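You operate a simulated robot arm through the tools that you are given. There is no shell and no other tool. Be economical: measure what you need, move in short steps, check, and stop when the job is done.

Carry out the task below with a simulated robot arm. There is one attempt and no reset: what you move stays moved.

TASK
Open the keyboard drawer, fetch the green letter tile that says "m" from the bare stretch of the counter and set it on the floor of the keyboard drawer and shut the drawer again. Put the blue glasses on the counter above the trunk away in the front of the prop tray. Any order will do.

The check looks at the end state, three seconds after you hand in, the way a careful person would. Anything else that was tipped, shoved, dropped, spilled or broken makes it a failure.

THE ROBOT
A 6-joint arm with a two-finger parallel gripper on a trunk, on a base that drives. Base frame: it is fixed to the floor where the robot stands at the start and does not move with it; the origin is under the middle of the robot, x ahead of it, y to its left, z up. Lengths are in m, angles in rad, forces in N, time in s.
With the tool pointing down near the work surface it reaches from about 0.28 to 0.68 m from the robot's upright axis, wherever it stands. Its first joint turns from -2.897 to 2.897 rad. Places, roughly: blue glasses [1.5, 1.75, 0.75]; floor of the keyboard drawer [0.5, -0.4, 0.7]; front of the prop tray [-1.4, -0.4, 0.7]; green letter tile [1.5, 1.25, 0.75]; keyboard drawer [0.5, -0.3, 0.7]. Payload 4.1 kg.
The TCP is the grasp point between the finger pads, 0.023 m short of the fingertips. In the tool frame z runs along the fingers and y along their closing line. The gripper opens to 0.094 m. The fingers are 0.038 m wide and 0.01 m thick; the gripper's body (0.054 by 0.096 m) begins 0.039 m behind the TCP.
Orientation is told as [roll, pitch, yaw] about the base's x, y, z axes, in that order, counted from this pose: with the fingers straight down and closing along the base's y, the tool's x points along the base's -x, its y along +y and its z along -z.

THE INTERFACE
- The arm moves only by the tool arm_command. Its argument "plan" is a list of rows, each a list of 7 numbers: the turn, a rotation vector about the tool's x, y, z in rad, then the shift along the tool's x, y, z in m, then the gripper command, from -1 (shut) to 1 (fully open), values between in proportion. In form: [[wx, wy, wz, tx, ty, tz, hand], ...]. A call has 1 to 20 rows; each row is the pose to reach, as a shift and turn from the pose commanded when the call began, along the tool's axes at that moment. Each row takes 0.2 s and may step no farther than 0.05 m and 0.15 rad from the row before; otherwise, or with a gripper value out of range, the whole call is refused. Where a pose cannot be reached the arm comes as near as it can. A force on the tool above 40 N (or 10 N above the force at the start of the call, whichever is more), or a blocked arm, ends the call early, and 0.2 s more pass. The fingers move at their own pace (about 0.045 m/s each) and stop on an object; they squeeze with about 44 N. The grip force told is the motor's: it shows also when the fingers shut on nothing. Time passes only in rows, and 0.2 s behind the last, so rows that repeat a pose let the fingers close. It gives the time, the measured TCP pose, the force on the tool (base axes), the opening and the grip force at its end, in the units of the frame above (readings bear some noise), with the torque about the TCP (base axes, N m) and any sound that the robot's microphone picked up.
- Cameras (640 x 400 px; columns grow to the right, rows downward): "scene" is now at [0.0025, 0.1172, 1.3326]; the picture's right is [-0.61, -0.79, 0.00], its down [-0.59, 0.46, -0.66] and it looks along [0.53, -0.40, -0.75] (base axes); focal length 285 px, centre (320, 200). "wrist" rides on the gripper at [0.086, 0.016, -0.075] in the tool frame; the picture's right is [-0.18, 0.98, 0.00], its down [-0.58, -0.11, -0.81] and it looks along [-0.79, -0.15, 0.59] (tool axes); focal length 243 px, centre (320, 200). There is no depth. A picture from a camera that has moved, and an enlarged one, comes with that camera's place and axes in the base frame and with its lens.
- camera(camera): a new picture of that camera. No time passes.
- move_column(by): slides the trunk up (or, below 0, down) by that many m; the arm and the scene camera ride with it, the base frame stays. It gives what a move gives, with no picture.
- drive_base(legs): drives the robot by 1 to 6 legs, each [ahead, turn to the left] in m and rad, along the robot's own axes; the way and the turn of a leg run together, so that a leg with both is an arc; at most 1.5 m and 3.142 rad a leg. The arm and the cameras ride along, it lands a little off, and it stops where it bumps. It gives what a move gives.
- aim_head(pan, tilt): turns the head with the scene camera to pan (to the left, within 2.705 rad either way) and tilt (down, from -0.506 to 1.204), counted from straight ahead of the robot. It gives what a move gives.
- enlarge(camera, box): a new picture of the part [left, top, right, bottom] of that camera's present view, enlarged. No time passes.
- sign_off(): hands the job in; it is judged then, once.

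Work in short steps. Places have to be worked out from the pictures, the camera data and where the tool is seen: move nearer, look again, correct. Check each grasp and each placing, and mend what went wrong. You have 165 turns and 128 pictures in all, those below and enlarged ones among them. Open the gripper and draw the arm clear of the work before you hand the job in, unless the task says otherwise; then end with one line.

The tools are called after ">>>" as a command line: name --pt "numbers of a row" for each row, then --argument value for the rest, lists and objects as JSON in quotes. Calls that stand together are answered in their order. arm_command: Moves the arm, as the interface text tells. Its arguments: {"type":"object","properties":{"plan":{"type":"array","items":{"type":"array","items":{"type":"number"}}}},"required":["plan"]} The other tools are called the same way: move_column (by) slides the trunk up or down; drive_base (legs) drives the base; aim_head (pan, tilt) turns the head that bears the scene camera; camera (camera) takes a picture; enlarge (camera, box) takes an enlarged picture of a part of a camera's view; sign_off () hands the job in.

At the start:

```text
time: 0.0
position: [0.4924, -0.0513, 0.8848]
tool_rot: [0.0, 0.001, 0.0]
wrist_force: [-0.3, -0.8, 0.1]
wrist_torque: [0.01, 0.02, -0.03]
width: 0.0941
grip_force: 0.1
trunk travel left (down, up): [-0.3, 0.29]
robot x, y, heading: [0.0015, 0.0002, 0.001]
head pan, tilt: [-0.656, 0.846]
```

scene: 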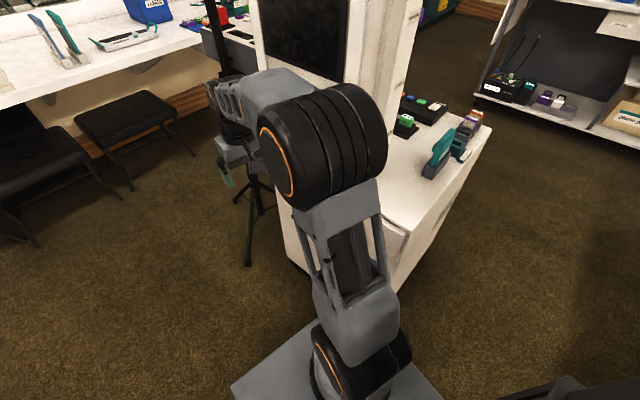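
wrist: 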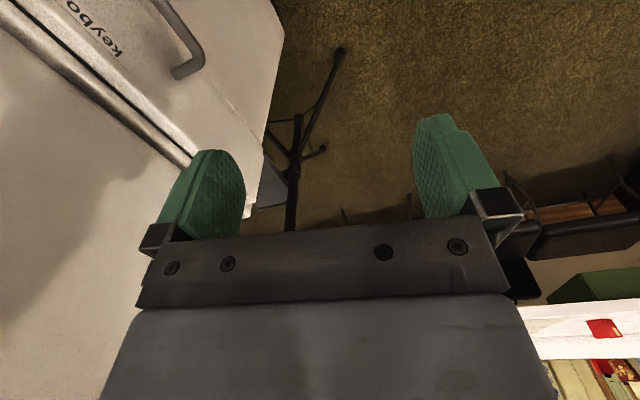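

The arm hides part of the desk; I look around with the head to learn the layout first.

>>> aim_head --pan 0.7 --tilt 0.5

>>> camera --camera "scene"

>>> aim_head --pan -2.6 --tilt 0.5

>>> camera --camera "scene"

>>> aim_head --pan -1.0 --tilt 0.7

>>> camera --camera "scene"

```text
time: 1.5
position: [0.4932, -0.0508, 0.8843]
tool_rot: [0.002, 0.002, 0.0]
wrist_force: [0.4, 0.8, -0.6]
wrist_torque: [0.01, -0.03, -0.02]
width: 0.0937
grip_force: 0.1
trunk travel left (down, up): [-0.3, 0.29]
robot x, y, heading: [0.0019, 0.0026, 0.006]
head pan, tilt: [0.7, 0.499]
```

```text
125 pictures are left
camera scene: at [0.01, 0.2236, 1.3623], right [0.64, -0.77, 0.0], down [-0.37, -0.31, -0.88], along [0.67, 0.56, -0.48], focal length 285 px, centre (320, 200)
```

scene: 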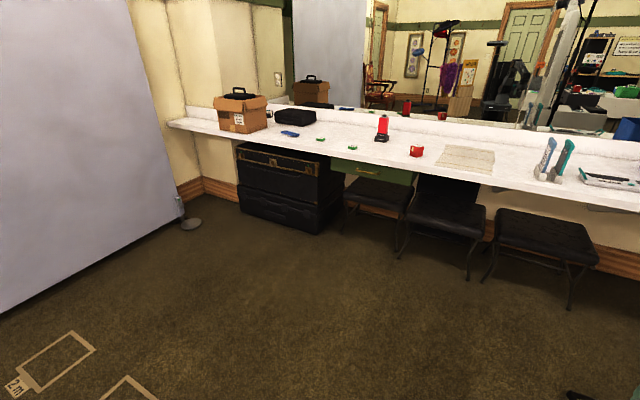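

```text
time: 4.3
position: [0.4934, -0.0502, 0.8849]
tool_rot: [0.0, -0.001, 0.002]
wrist_force: [0.1, -0.6, 0.4]
wrist_torque: [0.0, 0.03, 0.01]
width: 0.0942
grip_force: 0.1
trunk travel left (down, up): [-0.3, 0.29]
robot x, y, heading: [-0.0007, -0.0003, -0.002]
head pan, tilt: [-2.601, 0.499]
```

```text
124 pictures are left
camera scene: at [-0.1376, 0.1182, 1.3623], right [-0.52, 0.86, 0.0], down [0.41, 0.25, -0.88], along [-0.75, -0.45, -0.48], focal length 285 px, centre (320, 200)
```

scene: 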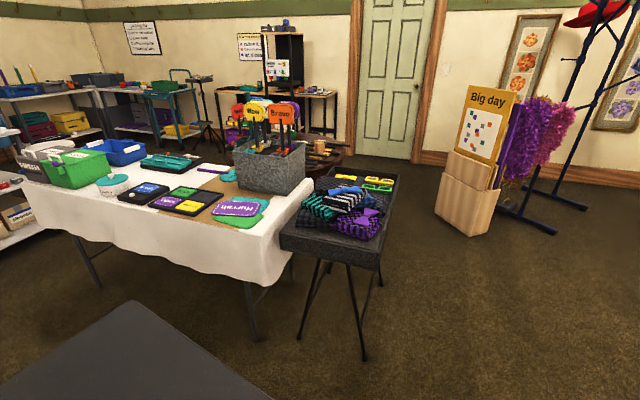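

```text
time: 6.0
position: [0.4944, -0.0507, 0.8847]
tool_rot: [0.0, 0.0, 0.0]
wrist_force: [0.1, -0.4, 0.0]
wrist_torque: [-0.01, 0.03, 0.0]
width: 0.094
grip_force: 0.0
trunk travel left (down, up): [-0.3, 0.29]
robot x, y, heading: [0.0009, -0.0026, 0.0]
head pan, tilt: [-1.0, 0.7]
```

```text
123 pictures are left
camera scene: at [-0.0137, 0.0936, 1.3446], right [-0.84, -0.54, 0.0], down [-0.35, 0.54, -0.77], along [0.41, -0.64, -0.64], focal length 285 px, centre (320, 200)
```

scene: 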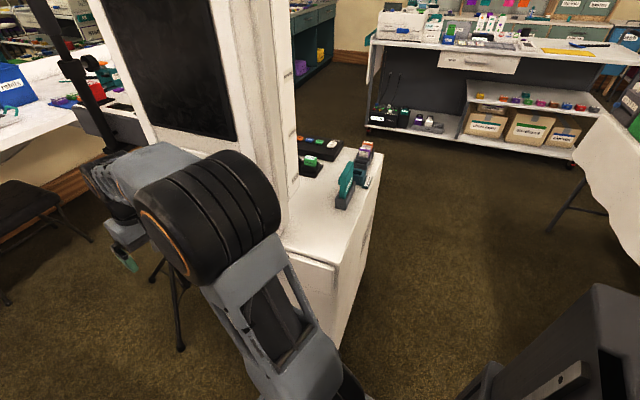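

The drawer unit stands at the robot's right-front with the arm in the way; I back off 0.4 m to see the drawer face.

>>> drive_base --legs '[[-0.4, 0]]'

>>> aim_head --pan -0.3 --tilt 0.5

>>> camera --camera "scene"

>>> camera --camera "wrist"

```text
time: 8.5
position: [0.0959, -0.0493, 0.8852]
tool_rot: [0.0, 0.001, 0.004]
wrist_force: [-0.9, 0.2, -0.7]
wrist_torque: [0.02, 0.03, -0.02]
width: 0.094
grip_force: 0.0
trunk travel left (down, up): [-0.3, 0.29]
robot x, y, heading: [-0.3991, -0.0021, 0.005]
head pan, tilt: [-1.0, 0.7]
```

```text
time: 9.5
position: [0.0943, -0.0489, 0.884]
tool_rot: [0.0, 0.0, 0.004]
wrist_force: [-0.1, 0.2, 0.5]
wrist_torque: [-0.01, -0.03, 0.02]
width: 0.0941
grip_force: 0.1
trunk travel left (down, up): [-0.3, 0.29]
robot x, y, heading: [-0.3975, -0.0002, 0.005]
head pan, tilt: [-0.3, 0.499]
```

```text
122 pictures are left
camera scene: at [-0.3719, 0.1375, 1.3623], right [-0.29, -0.96, 0.0], down [-0.46, 0.14, -0.88], along [0.84, -0.26, -0.48], focal length 285 px, centre (320, 200)
```

scene: 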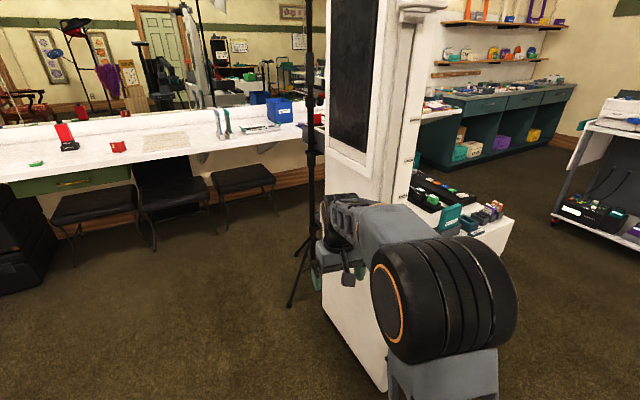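

```text
121 pictures are left
camera wrist: at [0.0092, -0.0321, 0.9583], right [0.18, 0.98, 0.0], down [0.58, -0.11, 0.81], along [0.79, -0.15, -0.59], focal length 243 px, centre (320, 200)
```

wrist: 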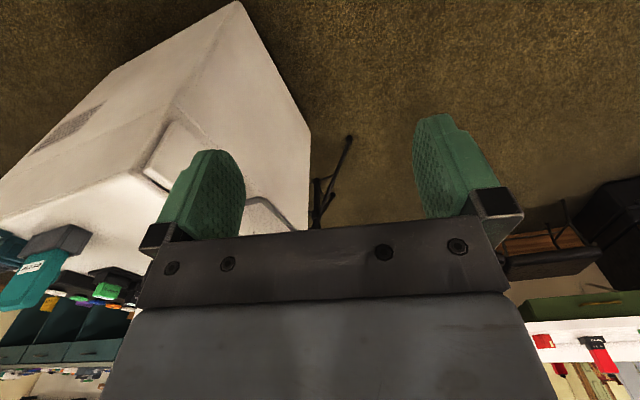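

The drawer face looks toward +y, grazing from here. I return to the start spot and swing the arm to the left so the head camera sees the drawer face.

>>> drive_base --legs '[[0.4, 0]]'

>>> arm_command --pt "0 0 0 0 0.05 0 1" --pt "0 0 0 0 0.1 0 1" --pt "0 0 0 0.02 0.15 0 1" --pt "0 0 0 0.04 0.2 0 1" --pt "0 0 0 0.06 0.25 0 1" --pt "0 0 0 0.08 0.29 0 1" --pt "0 0 0 0.1 0.33 0 1" --pt "0 0 0 0.12 0.37 0 1"

>>> aim_head --pan -0.6 --tilt 0.9

>>> camera --camera "scene"

>>> camera --camera "wrist"

```text
time: 12.0
position: [0.4963, -0.0526, 0.8852]
tool_rot: [0.001, -0.001, -0.002]
wrist_force: [0.1, 0.3, 0.5]
wrist_torque: [0.02, -0.01, -0.02]
width: 0.0942
grip_force: 0.1
trunk travel left (down, up): [-0.3, 0.29]
robot x, y, heading: [0.005, -0.0015, 0.0]
head pan, tilt: [-0.3, 0.499]
```

```text
refused: row 3 steps farther than a row can; nothing moved
```

```text
time: 12.9
position: [0.4971, -0.0506, 0.885]
tool_rot: [0.002, 0.0, -0.001]
wrist_force: [-0.4, -0.8, 0.6]
wrist_torque: [0.0, 0.01, -0.02]
width: 0.0939
grip_force: 0.1
trunk travel left (down, up): [-0.3, 0.29]
robot x, y, heading: [0.0021, -0.0016, -0.006]
head pan, tilt: [-0.6, 0.901]
```

```text
120 pictures are left
camera scene: at [0.0063, 0.1219, 1.3285], right [-0.57, -0.82, 0.0], down [-0.65, 0.44, -0.62], along [0.51, -0.35, -0.78], focal length 285 px, centre (320, 200)
```

scene: 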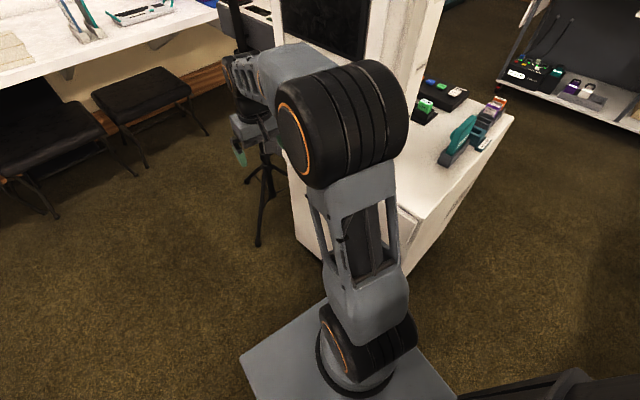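

```text
119 pictures are left
camera wrist: at [0.411, -0.0343, 0.9583], right [0.19, 0.98, 0.0], down [0.58, -0.11, 0.81], along [0.79, -0.15, -0.59], focal length 243 px, centre (320, 200)
```

wrist: 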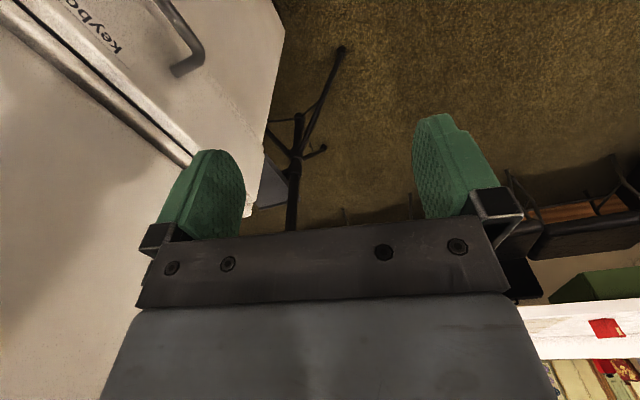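

One step was a bit long; I redo the arm swing with smaller ones.

>>> arm_command --pt "0 0 0 0.01 0.04 0 1" --pt "0 0 0 0.02 0.08 0 1" --pt "0 0 0 0.03 0.12 0 1" --pt "0 0 0 0.04 0.16 0 1" --pt "0 0 0 0.05 0.2 0 1" --pt "0 0 0 0.06 0.24 0 1" --pt "0 0 0 0.07 0.28 0 1" --pt "0 0 0 0.08 0.32 0 1" --pt "0 0 0 0.09 0.36 0 1"

>>> camera --camera "scene"

>>> camera --camera "wrist"

```text
time: 14.9
position: [0.4055, 0.3079, 0.8849]
tool_rot: [0.0, 0.0, -0.001]
wrist_force: [0.2, 1.0, -0.4]
wrist_torque: [0.0, -0.01, 0.01]
width: 0.094
grip_force: 0.1
trunk travel left (down, up): [-0.3, 0.29]
robot x, y, heading: [0.006, 0.0005, -0.001]
head pan, tilt: [-0.6, 0.901]
```

```text
118 pictures are left
camera scene: at [0.0063, 0.1218, 1.3284], right [-0.57, -0.82, 0.0], down [-0.65, 0.44, -0.62], along [0.51, -0.35, -0.78], focal length 285 px, centre (320, 200)
```

scene: 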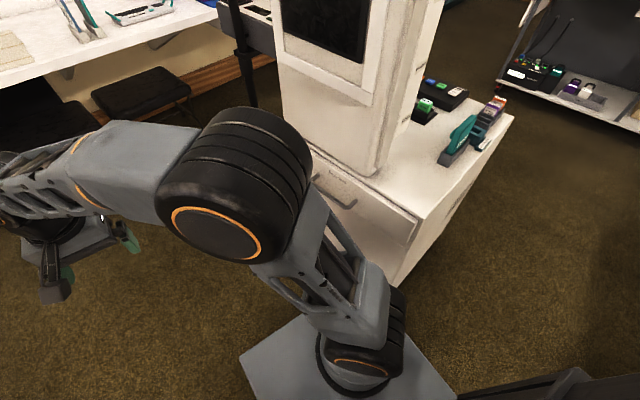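

```text
117 pictures are left
camera wrist: at [0.3204, 0.3252, 0.9586], right [0.19, 0.98, 0.0], down [0.58, -0.11, 0.81], along [0.79, -0.15, -0.59], focal length 243 px, centre (320, 200)
```

wrist: 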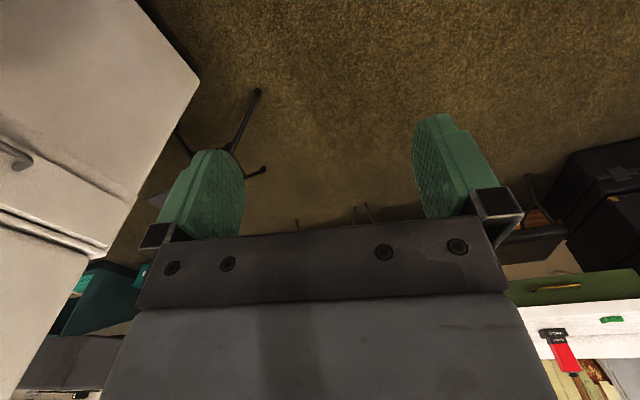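

The handle is visible now, with the tall panel right above the drawer; I enlarge for geometry.

>>> enlarge --camera "scene" --box '[270, 120, 470, 260]'

```text
2.86 times, centred on (370, 190) of scene
camera zoom: at [0.0063, 0.1218, 1.3284], right [-0.57, -0.82, 0.0], down [-0.65, 0.44, -0.62], along [0.51, -0.35, -0.78], focal length 814 px, centre (177, 229)
```

zoom: 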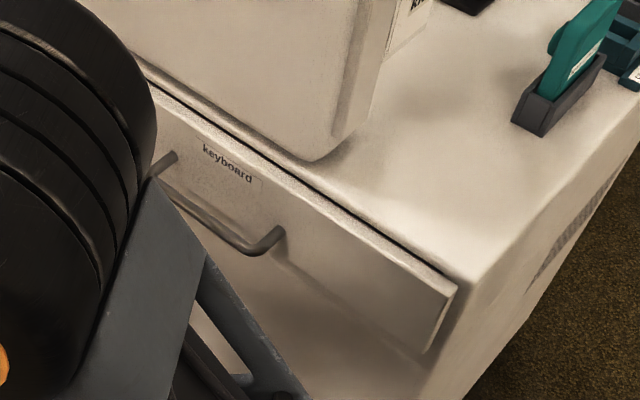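

Triangulating, the handle bar runs about (0.37,-0.224) to (0.508,-0.187) at z≈0.668, so the unit is turned ~15°. I drive to stand about 0.75 m square in front of it, heading ≈ -1.31.

>>> drive_base --legs '[[0, 1.13], [0.575, 0], [0, -2.44]]'

>>> aim_head --pan -0.1 --tilt 0.7

>>> camera --camera "scene"

>>> camera --camera "wrist"

```text
time: 26.7
position: [0.6727, 0.2256, 0.884]
tool_rot: [-0.001, 0.002, -1.276]
wrist_force: [-0.8, 0.0, 0.4]
wrist_torque: [0.06, 0.01, -0.04]
width: 0.0941
grip_force: 0.0
trunk travel left (down, up): [-0.3, 0.29]
robot x, y, heading: [0.2614, 0.5236, -1.282]
head pan, tilt: [-0.6, 0.901]
```

```text
time: 27.6
position: [0.6737, 0.2262, 0.8842]
tool_rot: [-0.001, 0.0, -1.278]
wrist_force: [0.1, 0.3, -0.2]
wrist_torque: [0.0, -0.01, 0.02]
width: 0.0939
grip_force: 0.1
trunk travel left (down, up): [-0.3, 0.29]
robot x, y, heading: [0.2633, 0.5224, -1.28]
head pan, tilt: [-0.099, 0.7]
```

```text
115 pictures are left
camera scene: at [0.4198, 0.5426, 1.3445], right [-0.98, -0.19, 0.0], down [-0.12, 0.63, -0.76], along [0.15, -0.75, -0.64], focal length 285 px, centre (320, 200)
```

scene: 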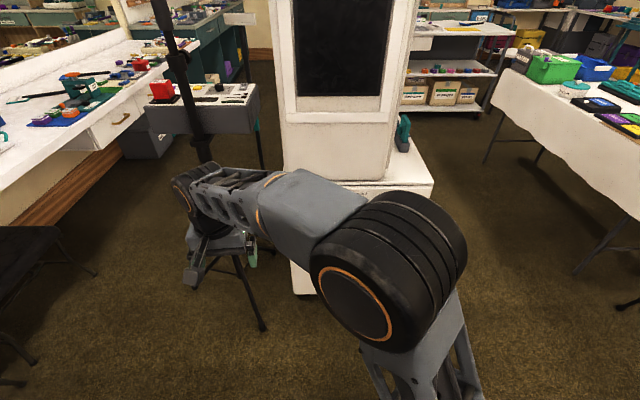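

```text
114 pictures are left
camera wrist: at [0.6642, 0.3144, 0.9585], right [0.99, 0.11, 0.0], down [0.06, -0.59, 0.81], along [0.09, -0.8, -0.59], focal length 243 px, centre (320, 200)
```

wrist: 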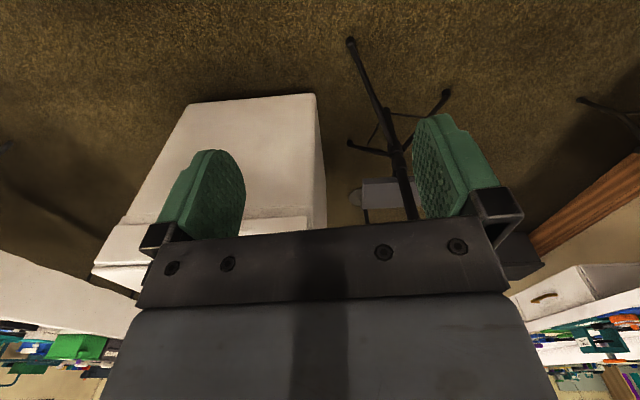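

In front of the unit now; bar centre is ~0.75 ahead and 0.04 right of the robot axis. I swing the arm ahead and turn the gripper 90° so that it closes along the forward direction.

>>> arm_command --pt "0 0 0.14 0 -0.028 0 1" --pt "0 0 0.28 0 -0.056 0 1" --pt "0 0 0.42 0 -0.084 0 1" --pt "0 0 0.56 0 -0.112 0 1" --pt "0 0 0.7 0 -0.14 0 1" --pt "0 0 0.84 0 -0.168 0 1" --pt "0 0 0.98 0 -0.196 0 1" --pt "0 0 1.12 0 -0.224 0 1" --pt "0 0 1.26 0 -0.252 0 1" --pt "0 0 1.4 0 -0.28 0 1" --pt "0 0 1.5 0 -0.308 0 1" --pt "0 0 1.571 0 -0.34 0 1"

>>> camera --camera "wrist"

```text
time: 30.2
position: [0.3468, 0.1283, 0.8847]
tool_rot: [0.0, 0.0, -2.852]
wrist_force: [-0.6, -0.5, -0.1]
wrist_torque: [0.02, 0.02, 0.02]
width: 0.0941
grip_force: 0.0
trunk travel left (down, up): [-0.3, 0.29]
robot x, y, heading: [0.2591, 0.5196, -1.274]
head pan, tilt: [-0.099, 0.7]
```

```text
113 pictures are left
camera wrist: at [0.4349, 0.1387, 0.9586], right [0.11, -0.99, 0.0], down [-0.59, -0.06, 0.81], along [-0.8, -0.09, -0.59], focal length 243 px, centre (320, 200)
```

wrist: 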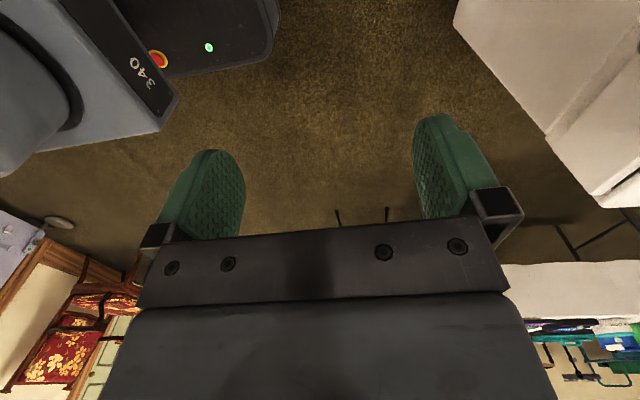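

Tool y now points forward. I tilt the fingers forward by ~0.9 rad.

>>> arm_command --pt "-0.14 0 0 0 0 0 1" --pt "-0.28 0 0 0 0 0 1" --pt "-0.42 0 0 0 0 0 1" --pt "-0.56 0 0 0 0 0 1" --pt "-0.7 0 0 0 0 0 1" --pt "-0.84 0 0 0 0 0 1" --pt "-0.98 0 0 0 0 0 1"

>>> camera --camera "wrist"

>>> camera --camera "scene"

```text
time: 31.8
position: [0.3534, 0.1164, 0.8905]
tool_rot: [0.887, 0.014, -2.833]
wrist_force: [0.3, 0.4, 0.6]
wrist_torque: [-0.01, 0.0, 0.0]
width: 0.094
grip_force: 0.1
out of reach, approached as far as the arm can: row 6, 7
trunk travel left (down, up): [-0.3, 0.29]
robot x, y, heading: [0.262, 0.5205, -1.276]
head pan, tilt: [-0.099, 0.7]
```

```text
112 pictures are left
camera wrist: at [0.4204, 0.1895, 0.9521], right [0.0, -0.65, 0.76], down [-0.77, 0.48, 0.42], along [-0.64, -0.59, -0.5], focal length 243 px, centre (320, 200)
```

wrist: 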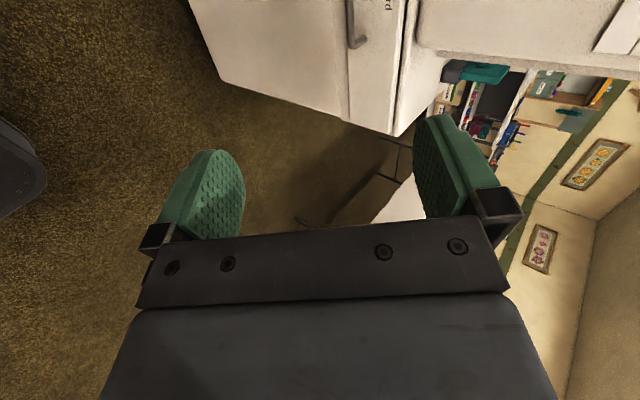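

```text
111 pictures are left
camera scene: at [0.4197, 0.5427, 1.3446], right [-0.98, -0.19, 0.0], down [-0.12, 0.63, -0.77], along [0.15, -0.75, -0.64], focal length 285 px, centre (320, 200)
```

scene: 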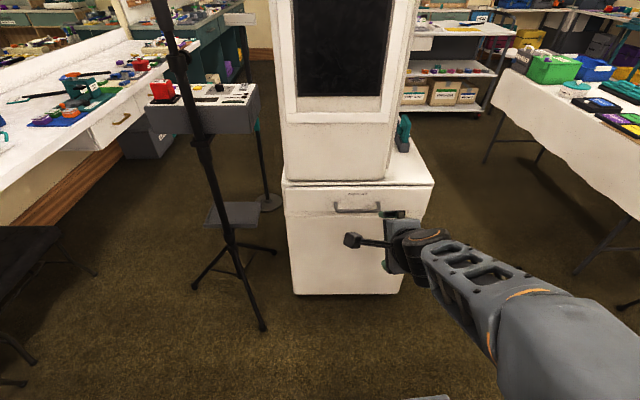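

The whole drawer front and handle are visible; bar centre confirmed ≈(0.437,-0.21,0.668). I reach forward and down toward it, tilting more once extended.

>>> arm_command --pt "0 0 0 0 -0.003 0.04 0.1" --pt "0 0 0 0 -0.006 0.08 0.1" --pt "0 0 0 0 -0.009 0.12 0.1" --pt "-0.1 0 0 -0.001 -0.012 0.16 0.1" --pt "-0.2 0 0 -0.002 -0.014 0.2 0.1" --pt "-0.3 0 0 -0.003 -0.016 0.24 0.1" --pt "-0.4 0 0 -0.005 -0.018 0.275 0.1"

>>> camera --camera "scene"

>>> camera --camera "wrist"

```text
time: 33.4
position: [0.378, -0.0879, 0.7098]
tool_rot: [1.289, 0.021, -2.804]
wrist_force: [0.3, -0.2, 0.2]
wrist_torque: [0.03, 0.02, -0.01]
width: 0.0515
grip_force: 0.0
out of reach, approached as far as the arm can: row 4, 5, 6, 7
trunk travel left (down, up): [-0.3, 0.29]
robot x, y, heading: [0.264, 0.5199, -1.276]
head pan, tilt: [-0.099, 0.7]
```

```text
110 pictures are left
camera scene: at [0.4197, 0.5429, 1.3446], right [-0.98, -0.19, 0.0], down [-0.12, 0.63, -0.77], along [0.15, -0.75, -0.64], focal length 285 px, centre (320, 200)
```

scene: 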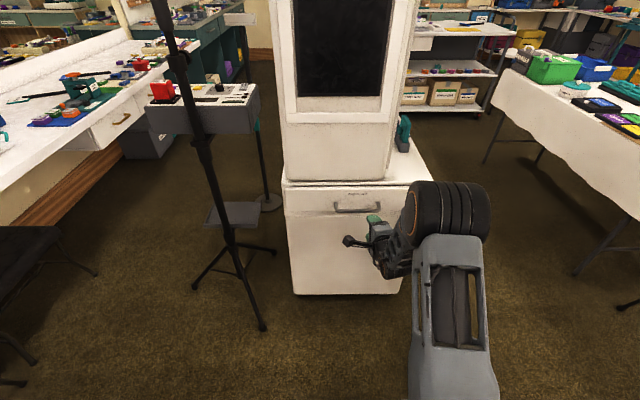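

```text
109 pictures are left
camera wrist: at [0.4372, 0.0045, 0.7474], right [-0.1, -0.33, 0.94], down [-0.82, 0.56, 0.11], along [-0.57, -0.76, -0.32], focal length 243 px, centre (320, 200)
```

wrist: 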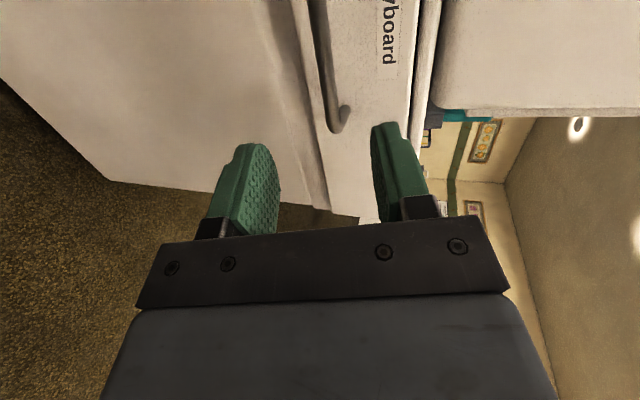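

Nearly horizontal now, just short of and above the bar. I move to a pre-grasp point ~6 cm in front of the bar centre, at bar height.

>>> arm_command --pt "0 0 0 0.011 -0.007 0.025 0.1" --pt "0 0 0 0.022 -0.015 0.05 0.1" --pt "0 0 0 0.032 -0.022 0.075 0.1"

>>> camera --camera "scene"

>>> camera --camera "wrist"

```text
time: 34.2
position: [0.3986, -0.1537, 0.6713]
tool_rot: [1.285, 0.025, -2.799]
wrist_force: [-0.6, 0.7, -0.2]
wrist_torque: [-0.01, 0.0, -0.02]
width: 0.0518
grip_force: 0.1
out of reach, approached as far as the arm can: row 1, 2, 3
trunk travel left (down, up): [-0.3, 0.29]
robot x, y, heading: [0.2618, 0.5203, -1.279]
head pan, tilt: [-0.099, 0.7]
```

```text
108 pictures are left
camera scene: at [0.4196, 0.5428, 1.3446], right [-0.98, -0.19, 0.0], down [-0.12, 0.63, -0.77], along [0.15, -0.75, -0.64], focal length 285 px, centre (320, 200)
```

scene: 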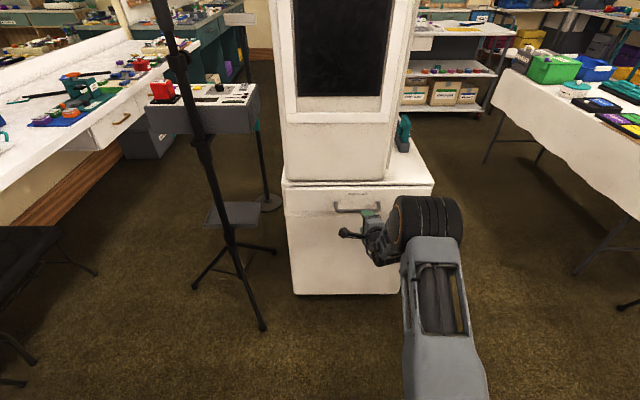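

```text
107 pictures are left
camera wrist: at [0.4567, -0.0603, 0.7086], right [-0.1, -0.33, 0.94], down [-0.82, 0.56, 0.11], along [-0.56, -0.76, -0.33], focal length 243 px, centre (320, 200)
```

wrist: 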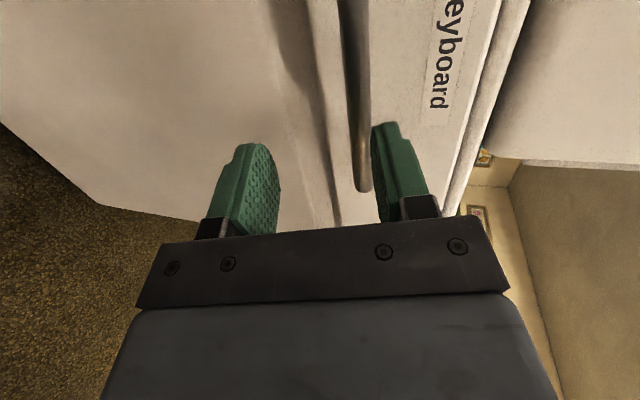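

Reference resets to the reached pose, so I can continue from here; bar seems ~1 cm higher than the path. I advance ~4.5 cm with slight rise so the fingers straddle the bar.

>>> arm_command --pt "0 0 0 0 0.018 0.01 0.1" --pt "0 0 0 0 0.018 0.025 0.1" --pt "0 0 0 0 0.018 0.04 0.1"

>>> camera --camera "wrist"

>>> enlarge --camera "scene" --box '[280, 160, 460, 280]'

```text
time: 35.0
position: [0.404, -0.1989, 0.6777]
tool_rot: [1.286, 0.018, -2.818]
wrist_force: [-0.8, 0.2, -0.7]
wrist_torque: [-0.01, -0.01, 0.0]
width: 0.0518
grip_force: 0.0
out of reach, approached as far as the arm can: row 1, 2, 3
trunk travel left (down, up): [-0.3, 0.29]
robot x, y, heading: [0.2569, 0.5221, -1.273]
head pan, tilt: [-0.099, 0.7]
```

```text
106 pictures are left
camera wrist: at [0.4637, -0.1079, 0.7149], right [-0.1, -0.33, 0.94], down [-0.81, 0.58, 0.11], along [-0.58, -0.75, -0.32], focal length 243 px, centre (320, 200)
```

wrist: 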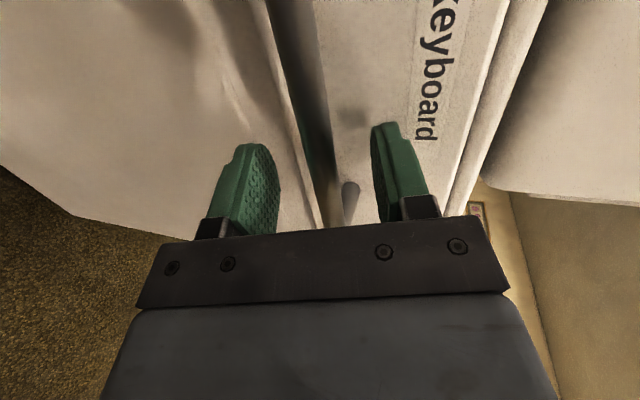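

```text
3.33 times, centred on (370, 220) of scene
camera zoom: at [0.4197, 0.5427, 1.3446], right [-0.98, -0.19, 0.0], down [-0.12, 0.63, -0.77], along [0.15, -0.75, -0.64], focal length 950 px, centre (153, 133)
```

zoom: 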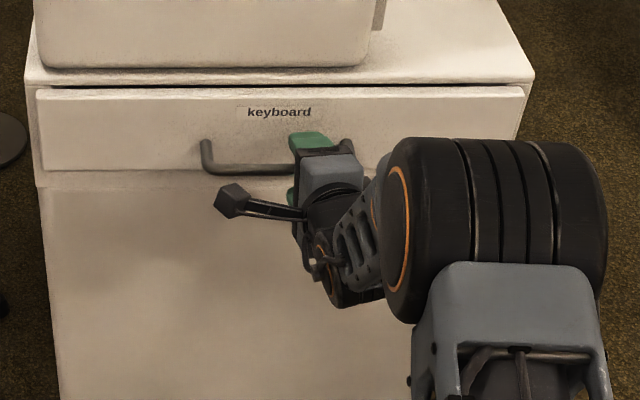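

The bar lies between the fingers, close inside its right end. I close the gripper.

>>> arm_command --pt "0 0 0 0 0 0 -1" --pt "0 0 0 0 0 0 -1" --pt "0 0 0 0 0 0 -1" --pt "0 0 0 0 0 0 -1" --pt "0 0 0 0 0 0 -1"

>>> camera --camera "wrist"

```text
time: 36.2
position: [0.4028, -0.1998, 0.6802]
tool_rot: [1.292, 0.018, -2.818]
wrist_force: [2.4, -4.0, 14.5]
wrist_torque: [0.34, -1.85, -0.46]
width: 0.0129
grip_force: 45.0
trunk travel left (down, up): [-0.3, 0.29]
robot x, y, heading: [0.2634, 0.5221, -1.274]
head pan, tilt: [-0.099, 0.7]
```

```text
104 pictures are left
camera wrist: at [0.4638, -0.1078, 0.7174], right [-0.11, -0.32, 0.94], down [-0.81, 0.58, 0.11], along [-0.58, -0.75, -0.32], focal length 243 px, centre (320, 200)
```

wrist: 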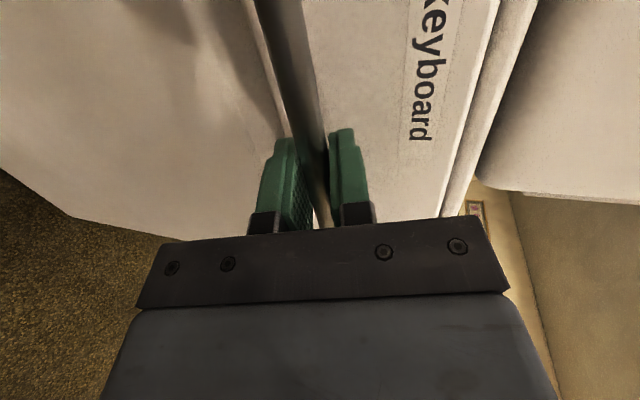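

Gripped the bar (width 0.013). I pull out along the drawer's normal, first 9 cm with the arm.

>>> arm_command --pt "0 0 0 0.0012 -0.003 -0.019 -1" --pt "0 0 0 0.0025 -0.008 -0.038 -1" --pt "0 0 0 0.0037 -0.0135 -0.058 -1" --pt "0 0 0 0.005 -0.019 -0.077 -1" --pt "0 0 0 0.006 -0.022 -0.09 -1"

>>> camera --camera "scene"

```text
time: 36.9
position: [0.3934, -0.1571, 0.6813]
tool_rot: [1.287, 0.019, -2.802]
wrist_force: [9.4, 4.7, 1.6]
wrist_torque: [0.38, -2.04, -0.2]
width: 0.0134
grip_force: 45.0
out of reach, approached as far as the arm can: row 1, 2, 3
trunk travel left (down, up): [-0.3, 0.29]
robot x, y, heading: [0.2606, 0.522, -1.265]
head pan, tilt: [-0.099, 0.7]
stopped in row 3: the force on the tool passed its limit (the readings are from after the stop); the commanded pose is now the measured one
```

```text
103 pictures are left
camera scene: at [0.4201, 0.5446, 1.3443], right [-0.98, -0.2, 0.0], down [-0.13, 0.63, -0.77], along [0.16, -0.75, -0.64], focal length 285 px, centre (320, 200)
```

scene: 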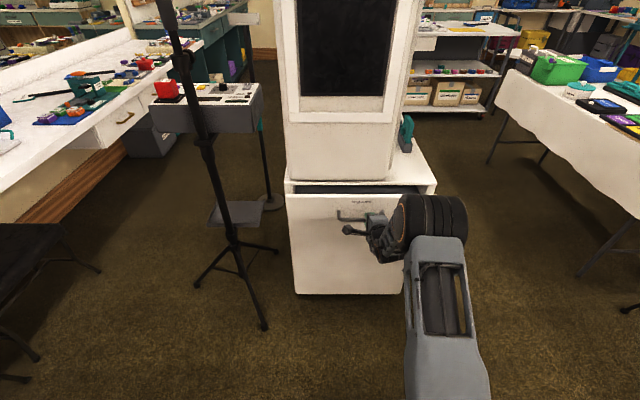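

The drawer has opened ~4 cm. The arm is near a limit, so I go on by backing the base in short steps.

>>> drive_base --legs '[[-0.08, 0]]'

>>> camera --camera "scene"

```text
time: 38.0
position: [0.3784, -0.0827, 0.681]
tool_rot: [1.285, 0.021, -2.791]
wrist_force: [8.4, 3.2, 1.4]
wrist_torque: [0.42, -1.72, -1.08]
width: 0.0135
grip_force: 45.2
trunk travel left (down, up): [-0.3, 0.29]
robot x, y, heading: [0.2396, 0.5969, -1.253]
head pan, tilt: [-0.099, 0.7]
stopped in leg 1: the force on the tool passed its limit (the readings are from after the stop); the commanded pose is now the measured one
```

```text
102 pictures are left
camera scene: at [0.399, 0.6198, 1.3445], right [-0.98, -0.21, 0.0], down [-0.14, 0.63, -0.76], along [0.16, -0.75, -0.64], focal length 285 px, centre (320, 200)
```

scene: 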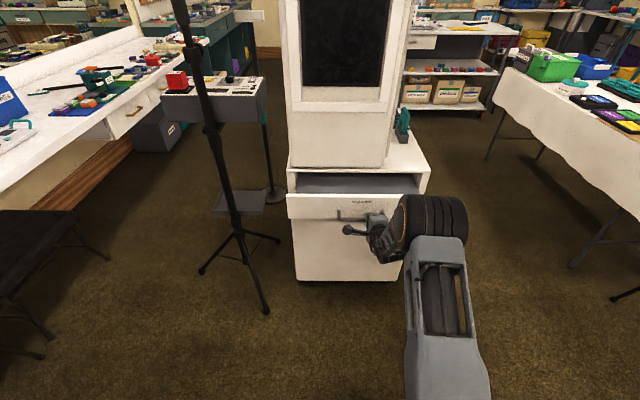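

Opened ~12 cm; continuing with the same backing, slightly steering right to undo the drift.

>>> drive_base --legs '[[-0.08, 0]]'

>>> drive_base --legs '[[-0.06, 0]]'

>>> camera --camera "scene"

```text
time: 39.1
position: [0.3644, -0.0176, 0.6797]
tool_rot: [1.288, 0.021, -2.772]
wrist_force: [8.6, 3.5, 0.7]
wrist_torque: [0.4, -1.63, -1.24]
width: 0.0133
grip_force: 44.7
trunk travel left (down, up): [-0.3, 0.29]
robot x, y, heading: [0.2161, 0.6553, -1.251]
head pan, tilt: [-0.099, 0.7]
stopped in leg 1: the force on the tool passed its limit (the readings are from after the stop); the commanded pose is now the measured one
```

```text
time: 40.1
position: [0.3521, 0.0313, 0.681]
tool_rot: [1.29, 0.023, -2.763]
wrist_force: [7.5, 0.6, -1.1]
wrist_torque: [0.38, -1.69, -0.95]
width: 0.0134
grip_force: 44.8
trunk travel left (down, up): [-0.3, 0.29]
robot x, y, heading: [0.2025, 0.7069, -1.245]
head pan, tilt: [-0.099, 0.7]
stopped in leg 1: the force on the tool passed its limit (the readings are from after the stop); the commanded pose is now the measured one
```

```text
101 pictures are left
camera scene: at [0.3616, 0.7343, 1.3445], right [-0.97, -0.23, 0.0], down [-0.15, 0.63, -0.76], along [0.17, -0.74, -0.64], focal length 285 px, centre (320, 200)
```

scene: 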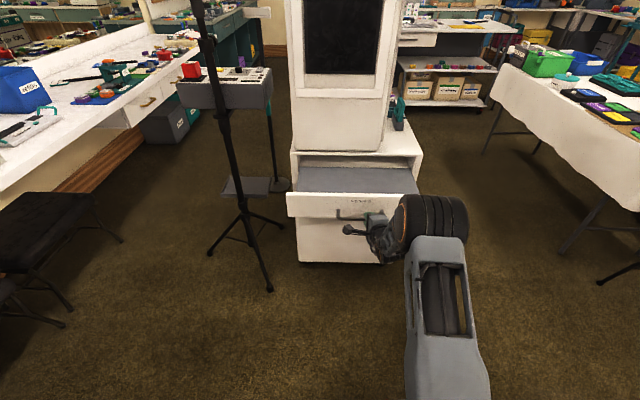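

Opened by ~0.24 m, plenty. I release the bar and back the tool out along its axis.

>>> arm_command --pt "0 0 0 0 0 0 0.1" --pt "0 0 0 0 0 0 0.1" --pt "0 0 0 0 0 0 0.1" --pt "0 0 0 0 0 0 0.1"

>>> drive_base --legs '[[-0.15, 0]]'

>>> camera --camera "scene"

```text
time: 41.1
position: [0.3522, 0.0309, 0.6815]
tool_rot: [1.29, 0.019, -2.763]
wrist_force: [-0.3, 0.6, 1.2]
wrist_torque: [-0.01, 0.0, 0.0]
width: 0.0514
grip_force: 0.1
trunk travel left (down, up): [-0.3, 0.29]
robot x, y, heading: [0.2015, 0.7068, -1.242]
head pan, tilt: [-0.099, 0.7]
```

```text
time: 42.5
position: [0.3022, 0.1728, 0.68]
tool_rot: [1.291, 0.019, -2.763]
wrist_force: [-0.8, -1.5, -0.1]
wrist_torque: [0.0, 0.0, 0.03]
width: 0.0517
grip_force: 0.0
trunk travel left (down, up): [-0.3, 0.29]
robot x, y, heading: [0.1533, 0.8476, -1.246]
head pan, tilt: [-0.099, 0.7]
```

```text
100 pictures are left
camera scene: at [0.3104, 0.8767, 1.3446], right [-0.97, -0.23, 0.0], down [-0.15, 0.63, -0.76], along [0.17, -0.74, -0.64], focal length 285 px, centre (320, 200)
```

scene: 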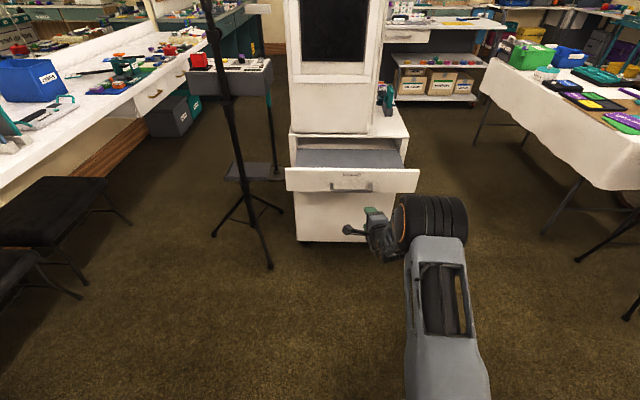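

Drawer stands open and clear. I raise the tool and bring the fingers back to pointing down.

>>> arm_command --pt "0.0 0 0 0 0.04 -0.012 1" --pt "0.0 0 0 0 0.08 -0.024 1" --pt "0.0 0 0 0 0.12 -0.036 1" --pt "0.14 0 0 0 0.16 -0.046 1" --pt "0.28 0 0 0 0.19 -0.055 1" --pt "0.42 0 0 0 0.19 -0.055 1" --pt "0.56 0 0 0 0.19 -0.055 1" --pt "0.7 0 0 0 0.19 -0.055 1" --pt "0.84 0 0 0 0.19 -0.055 1" --pt "0.98 0 0 0 0.19 -0.055 1" --pt "1.12 0 0 0 0.19 -0.055 1" --pt "1.26 0 0 0 0.19 -0.055 1" --pt "1.29 0 0 0 0.19 -0.055 1"

>>> aim_head --pan 1.6 --tilt 0.5

>>> camera --camera "scene"

```text
time: 45.3
position: [0.2975, 0.1817, 0.8763]
tool_rot: [-0.003, 0.02, -2.764]
wrist_force: [0.5, -0.4, -0.2]
wrist_torque: [-0.01, -0.02, 0.03]
width: 0.0939
grip_force: 0.1
out of reach, approached as far as the arm can: row 5, 6, 12, 13
trunk travel left (down, up): [-0.3, 0.29]
robot x, y, heading: [0.1504, 0.8525, -1.246]
head pan, tilt: [-0.099, 0.7]
```

```text
time: 47.0
position: [0.2964, 0.1817, 0.8757]
tool_rot: [0.001, 0.019, -2.762]
wrist_force: [0.1, -0.4, -0.4]
wrist_torque: [0.01, -0.04, 0.02]
width: 0.0941
grip_force: 0.1
trunk travel left (down, up): [-0.3, 0.29]
robot x, y, heading: [0.1534, 0.8502, -1.243]
head pan, tilt: [1.6, 0.499]
```

```text
99 pictures are left
camera scene: at [0.3764, 0.9914, 1.3623], right [0.35, -0.94, 0.0], down [-0.45, -0.17, -0.88], along [0.82, 0.31, -0.48], focal length 285 px, centre (320, 200)
```

scene: 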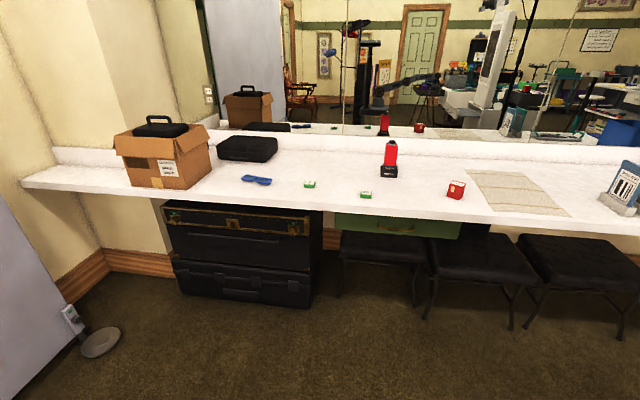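

The counter with glasses and two green tiles is in view; I enlarge to read the tiles.

>>> enlarge --camera "scene" --box '[220, 160, 400, 220]'

```text
3.56 times, centred on (310, 190) of scene
camera zoom: at [0.3764, 0.9914, 1.3623], right [0.35, -0.94, 0.0], down [-0.45, -0.17, -0.88], along [0.82, 0.31, -0.48], focal length 1013 px, centre (356, 236)
```

zoom: 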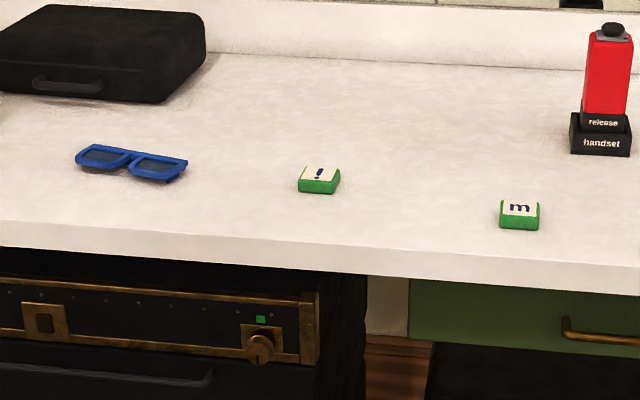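

The "m" tile is the right-hand one, at ≈(1.546,1.204); glasses ≈(1.525,1.78); counter edge runs turned ~0.2 rad. I retract the arm, turn the wrist back, and drive to ~1.05 m short of the tile for a closer look.

>>> arm_command --pt "0 0 -0.14 0 -0.022 -0.005 1" --pt "0 0 -0.28 0 -0.044 -0.01 1" --pt "0 0 -0.42 0 -0.066 -0.015 1" --pt "0 0 -0.56 0 -0.088 -0.02 1" --pt "0 0 -0.7 0 -0.11 -0.025 1" --pt "0 0 -0.84 0 -0.132 -0.03 1" --pt "0 0 -0.98 0 -0.154 -0.035 1" --pt "0 0 -1.12 0 -0.176 -0.04 1" --pt "0 0 -1.26 0 -0.198 -0.045 1" --pt "0 0 -1.4 0 -0.22 -0.05 1" --pt "0 0 -1.5 0 -0.24 -0.05 1" --pt "0 0 -1.571 0 -0.25 -0.05 1"

>>> drive_base --legs '[[0, 1.528], [0.5, 0], [0, -0.08]]'

>>> aim_head --pan -0.1 --tilt 0.6

>>> camera --camera "scene"

>>> camera --camera "wrist"

```text
time: 49.6
position: [0.2023, 0.4147, 0.9245]
tool_rot: [0.021, -0.002, -1.191]
wrist_force: [-0.3, 0.4, -0.5]
wrist_torque: [0.02, 0.02, 0.01]
width: 0.0942
grip_force: 0.1
trunk travel left (down, up): [-0.3, 0.29]
robot x, y, heading: [0.1472, 0.8469, -1.242]
head pan, tilt: [1.6, 0.499]
```

```text
time: 56.8
position: [1.0757, 0.9853, 0.9247]
tool_rot: [0.019, -0.002, 0.252]
wrist_force: [-0.7, 0.0, -0.5]
wrist_torque: [-0.03, -0.01, 0.0]
width: 0.0943
grip_force: 0.0
trunk travel left (down, up): [-0.3, 0.29]
robot x, y, heading: [0.6339, 0.9896, 0.198]
head pan, tilt: [1.6, 0.499]
```

```text
time: 58.5
position: [1.0744, 0.9859, 0.9248]
tool_rot: [0.019, -0.002, 0.252]
wrist_force: [-0.1, 0.8, -0.2]
wrist_torque: [0.02, 0.0, 0.02]
width: 0.0943
grip_force: 0.1
trunk travel left (down, up): [-0.3, 0.29]
robot x, y, heading: [0.6338, 0.9933, 0.203]
head pan, tilt: [-0.099, 0.6]
```

```text
97 pictures are left
camera scene: at [0.6322, 1.1501, 1.3532], right [0.1, -0.99, 0.0], down [-0.56, -0.06, -0.83], along [0.82, 0.08, -0.56], focal length 285 px, centre (320, 200)
```

scene: 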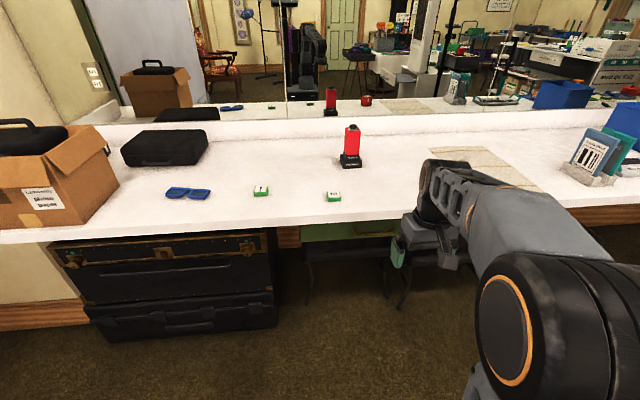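

```text
96 pictures are left
camera wrist: at [0.9879, 0.9799, 0.9992], right [-0.07, 1.0, 0.02], down [0.59, 0.02, 0.8], along [0.8, 0.07, -0.59], focal length 243 px, centre (320, 200)
```

wrist: 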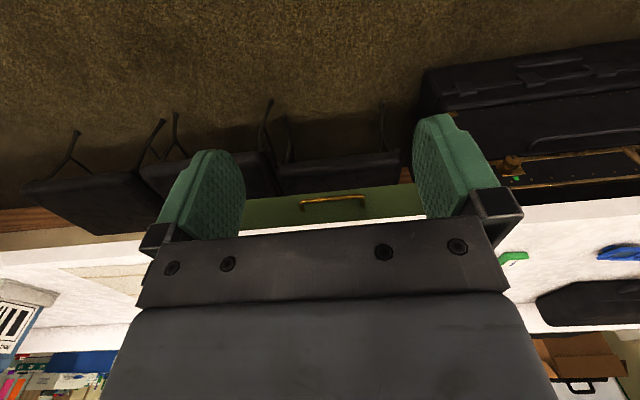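

Tile "m" ≈(1.54,1.195), almost straight ahead of the robot (0.93 m). I drive 0.33 m nearer, then look down with both cameras.

>>> drive_base --legs '[[0.33, 0]]'

>>> aim_head --pan 0.0 --tilt 0.8

>>> camera --camera "scene"

>>> camera --camera "wrist"

```text
time: 60.7
position: [1.3969, 1.052, 0.9253]
tool_rot: [0.02, -0.001, 0.253]
wrist_force: [0.1, -0.5, -0.3]
wrist_torque: [-0.01, -0.02, 0.04]
width: 0.0938
grip_force: 0.1
trunk travel left (down, up): [-0.3, 0.29]
robot x, y, heading: [0.9587, 1.0559, 0.2]
head pan, tilt: [-0.099, 0.6]
```

```text
time: 61.5
position: [1.3963, 1.052, 0.9257]
tool_rot: [0.02, -0.002, 0.253]
wrist_force: [-1.1, -0.1, -0.8]
wrist_torque: [0.01, 0.0, -0.03]
width: 0.0939
grip_force: 0.1
trunk travel left (down, up): [-0.3, 0.29]
robot x, y, heading: [0.9595, 1.0607, 0.198]
head pan, tilt: [0.0, 0.799]
```

```text
95 pictures are left
camera scene: at [0.9448, 1.2227, 1.3364], right [0.2, -0.98, 0.0], down [-0.7, -0.14, -0.7], along [0.68, 0.14, -0.72], focal length 285 px, centre (320, 200)
```

scene: 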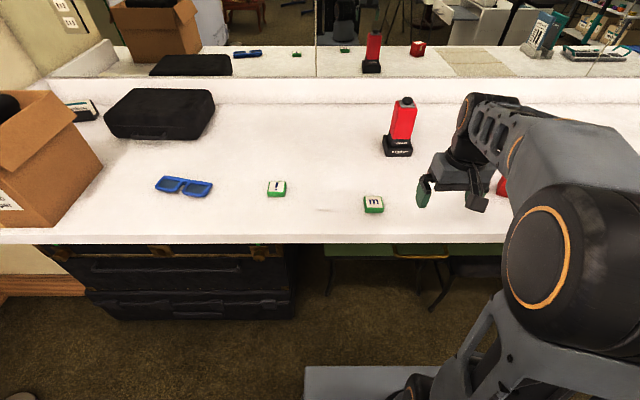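

```text
94 pictures are left
camera wrist: at [1.3093, 1.0454, 0.9992], right [-0.07, 1.0, 0.02], down [0.59, 0.02, 0.8], along [0.8, 0.07, -0.59], focal length 243 px, centre (320, 200)
```

wrist: 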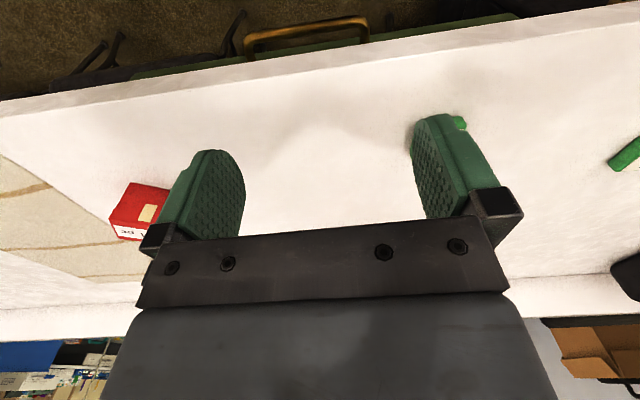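

Three sight lines agree on tile ≈(1.468,1.188) with its top near z≈0.79. I move the open gripper above it at safe height and look.

>>> arm_command --pt "0 0 0 -0.03 0.033 0 1" --pt "0 0 0 -0.06 0.066 0 1" --pt "0 0 0 -0.08 0.09 0 1" --pt "0 0 0 -0.104 0.114 0.02 1"

>>> camera --camera "scene"

>>> camera --camera "wrist"

```text
time: 62.5
position: [1.4684, 1.1884, 0.9093]
tool_rot: [0.02, -0.002, 0.254]
wrist_force: [-0.9, 0.0, 0.3]
wrist_torque: [-0.03, 0.0, 0.01]
width: 0.0941
grip_force: 0.0
trunk travel left (down, up): [-0.3, 0.29]
robot x, y, heading: [0.9576, 1.0541, 0.198]
head pan, tilt: [0.0, 0.799]
```

```text
93 pictures are left
camera scene: at [0.9444, 1.2226, 1.3364], right [0.2, -0.98, 0.0], down [-0.7, -0.14, -0.7], along [0.68, 0.14, -0.72], focal length 285 px, centre (320, 200)
```

scene: 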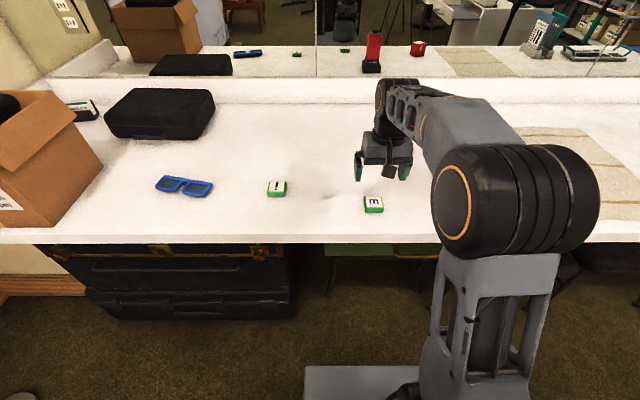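

```text
92 pictures are left
camera wrist: at [1.3815, 1.182, 0.9822], right [-0.07, 1.0, 0.02], down [0.59, 0.02, 0.81], along [0.8, 0.07, -0.59], focal length 243 px, centre (320, 200)
```

wrist: 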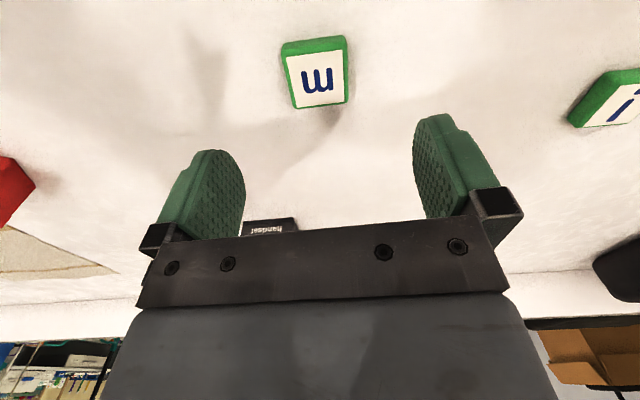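

Tile centre from the wrist view ≈(1.479,1.19), top z≈0.79, ~4.7 cm wide, turned ~0.15 from the tool. I align and descend to z≈0.82.

>>> arm_command --pt "0 0 -0.05 -0.004 0 0.03 1" --pt "0 0 -0.1 -0.008 0 0.06 1" --pt "0 0 -0.14 -0.0107 -0.001 0.089 1"

>>> camera --camera "wrist"

>>> enlarge --camera "scene" --box '[310, 130, 450, 230]'

```text
time: 63.2
position: [1.4784, 1.1921, 0.8174]
tool_rot: [0.019, -0.005, 0.393]
wrist_force: [0.0, 0.0, -0.3]
wrist_torque: [-0.03, -0.04, 0.01]
width: 0.0942
grip_force: 0.1
trunk travel left (down, up): [-0.3, 0.29]
robot x, y, heading: [0.9555, 1.057, 0.202]
head pan, tilt: [0.0, 0.799]
```

```text
91 pictures are left
camera wrist: at [1.3928, 1.1737, 0.8911], right [-0.21, 0.98, 0.02], down [0.58, 0.11, 0.81], along [0.79, 0.18, -0.59], focal length 243 px, centre (320, 200)
```

wrist: 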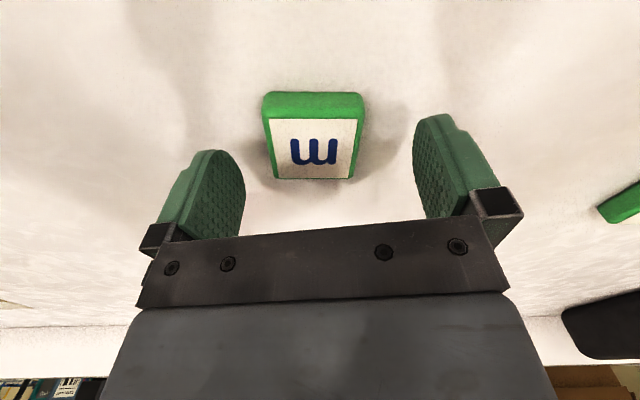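

```text
4.00 times, centred on (380, 180) of scene
camera zoom: at [0.9446, 1.2228, 1.3364], right [0.2, -0.98, 0.0], down [-0.7, -0.14, -0.7], along [0.68, 0.14, -0.72], focal length 1140 px, centre (80, 280)
```

zoom: 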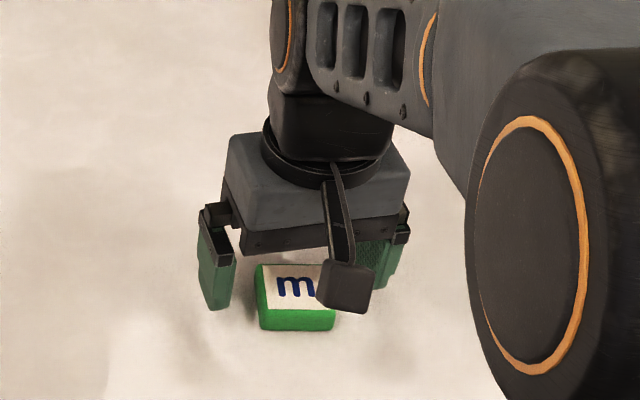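

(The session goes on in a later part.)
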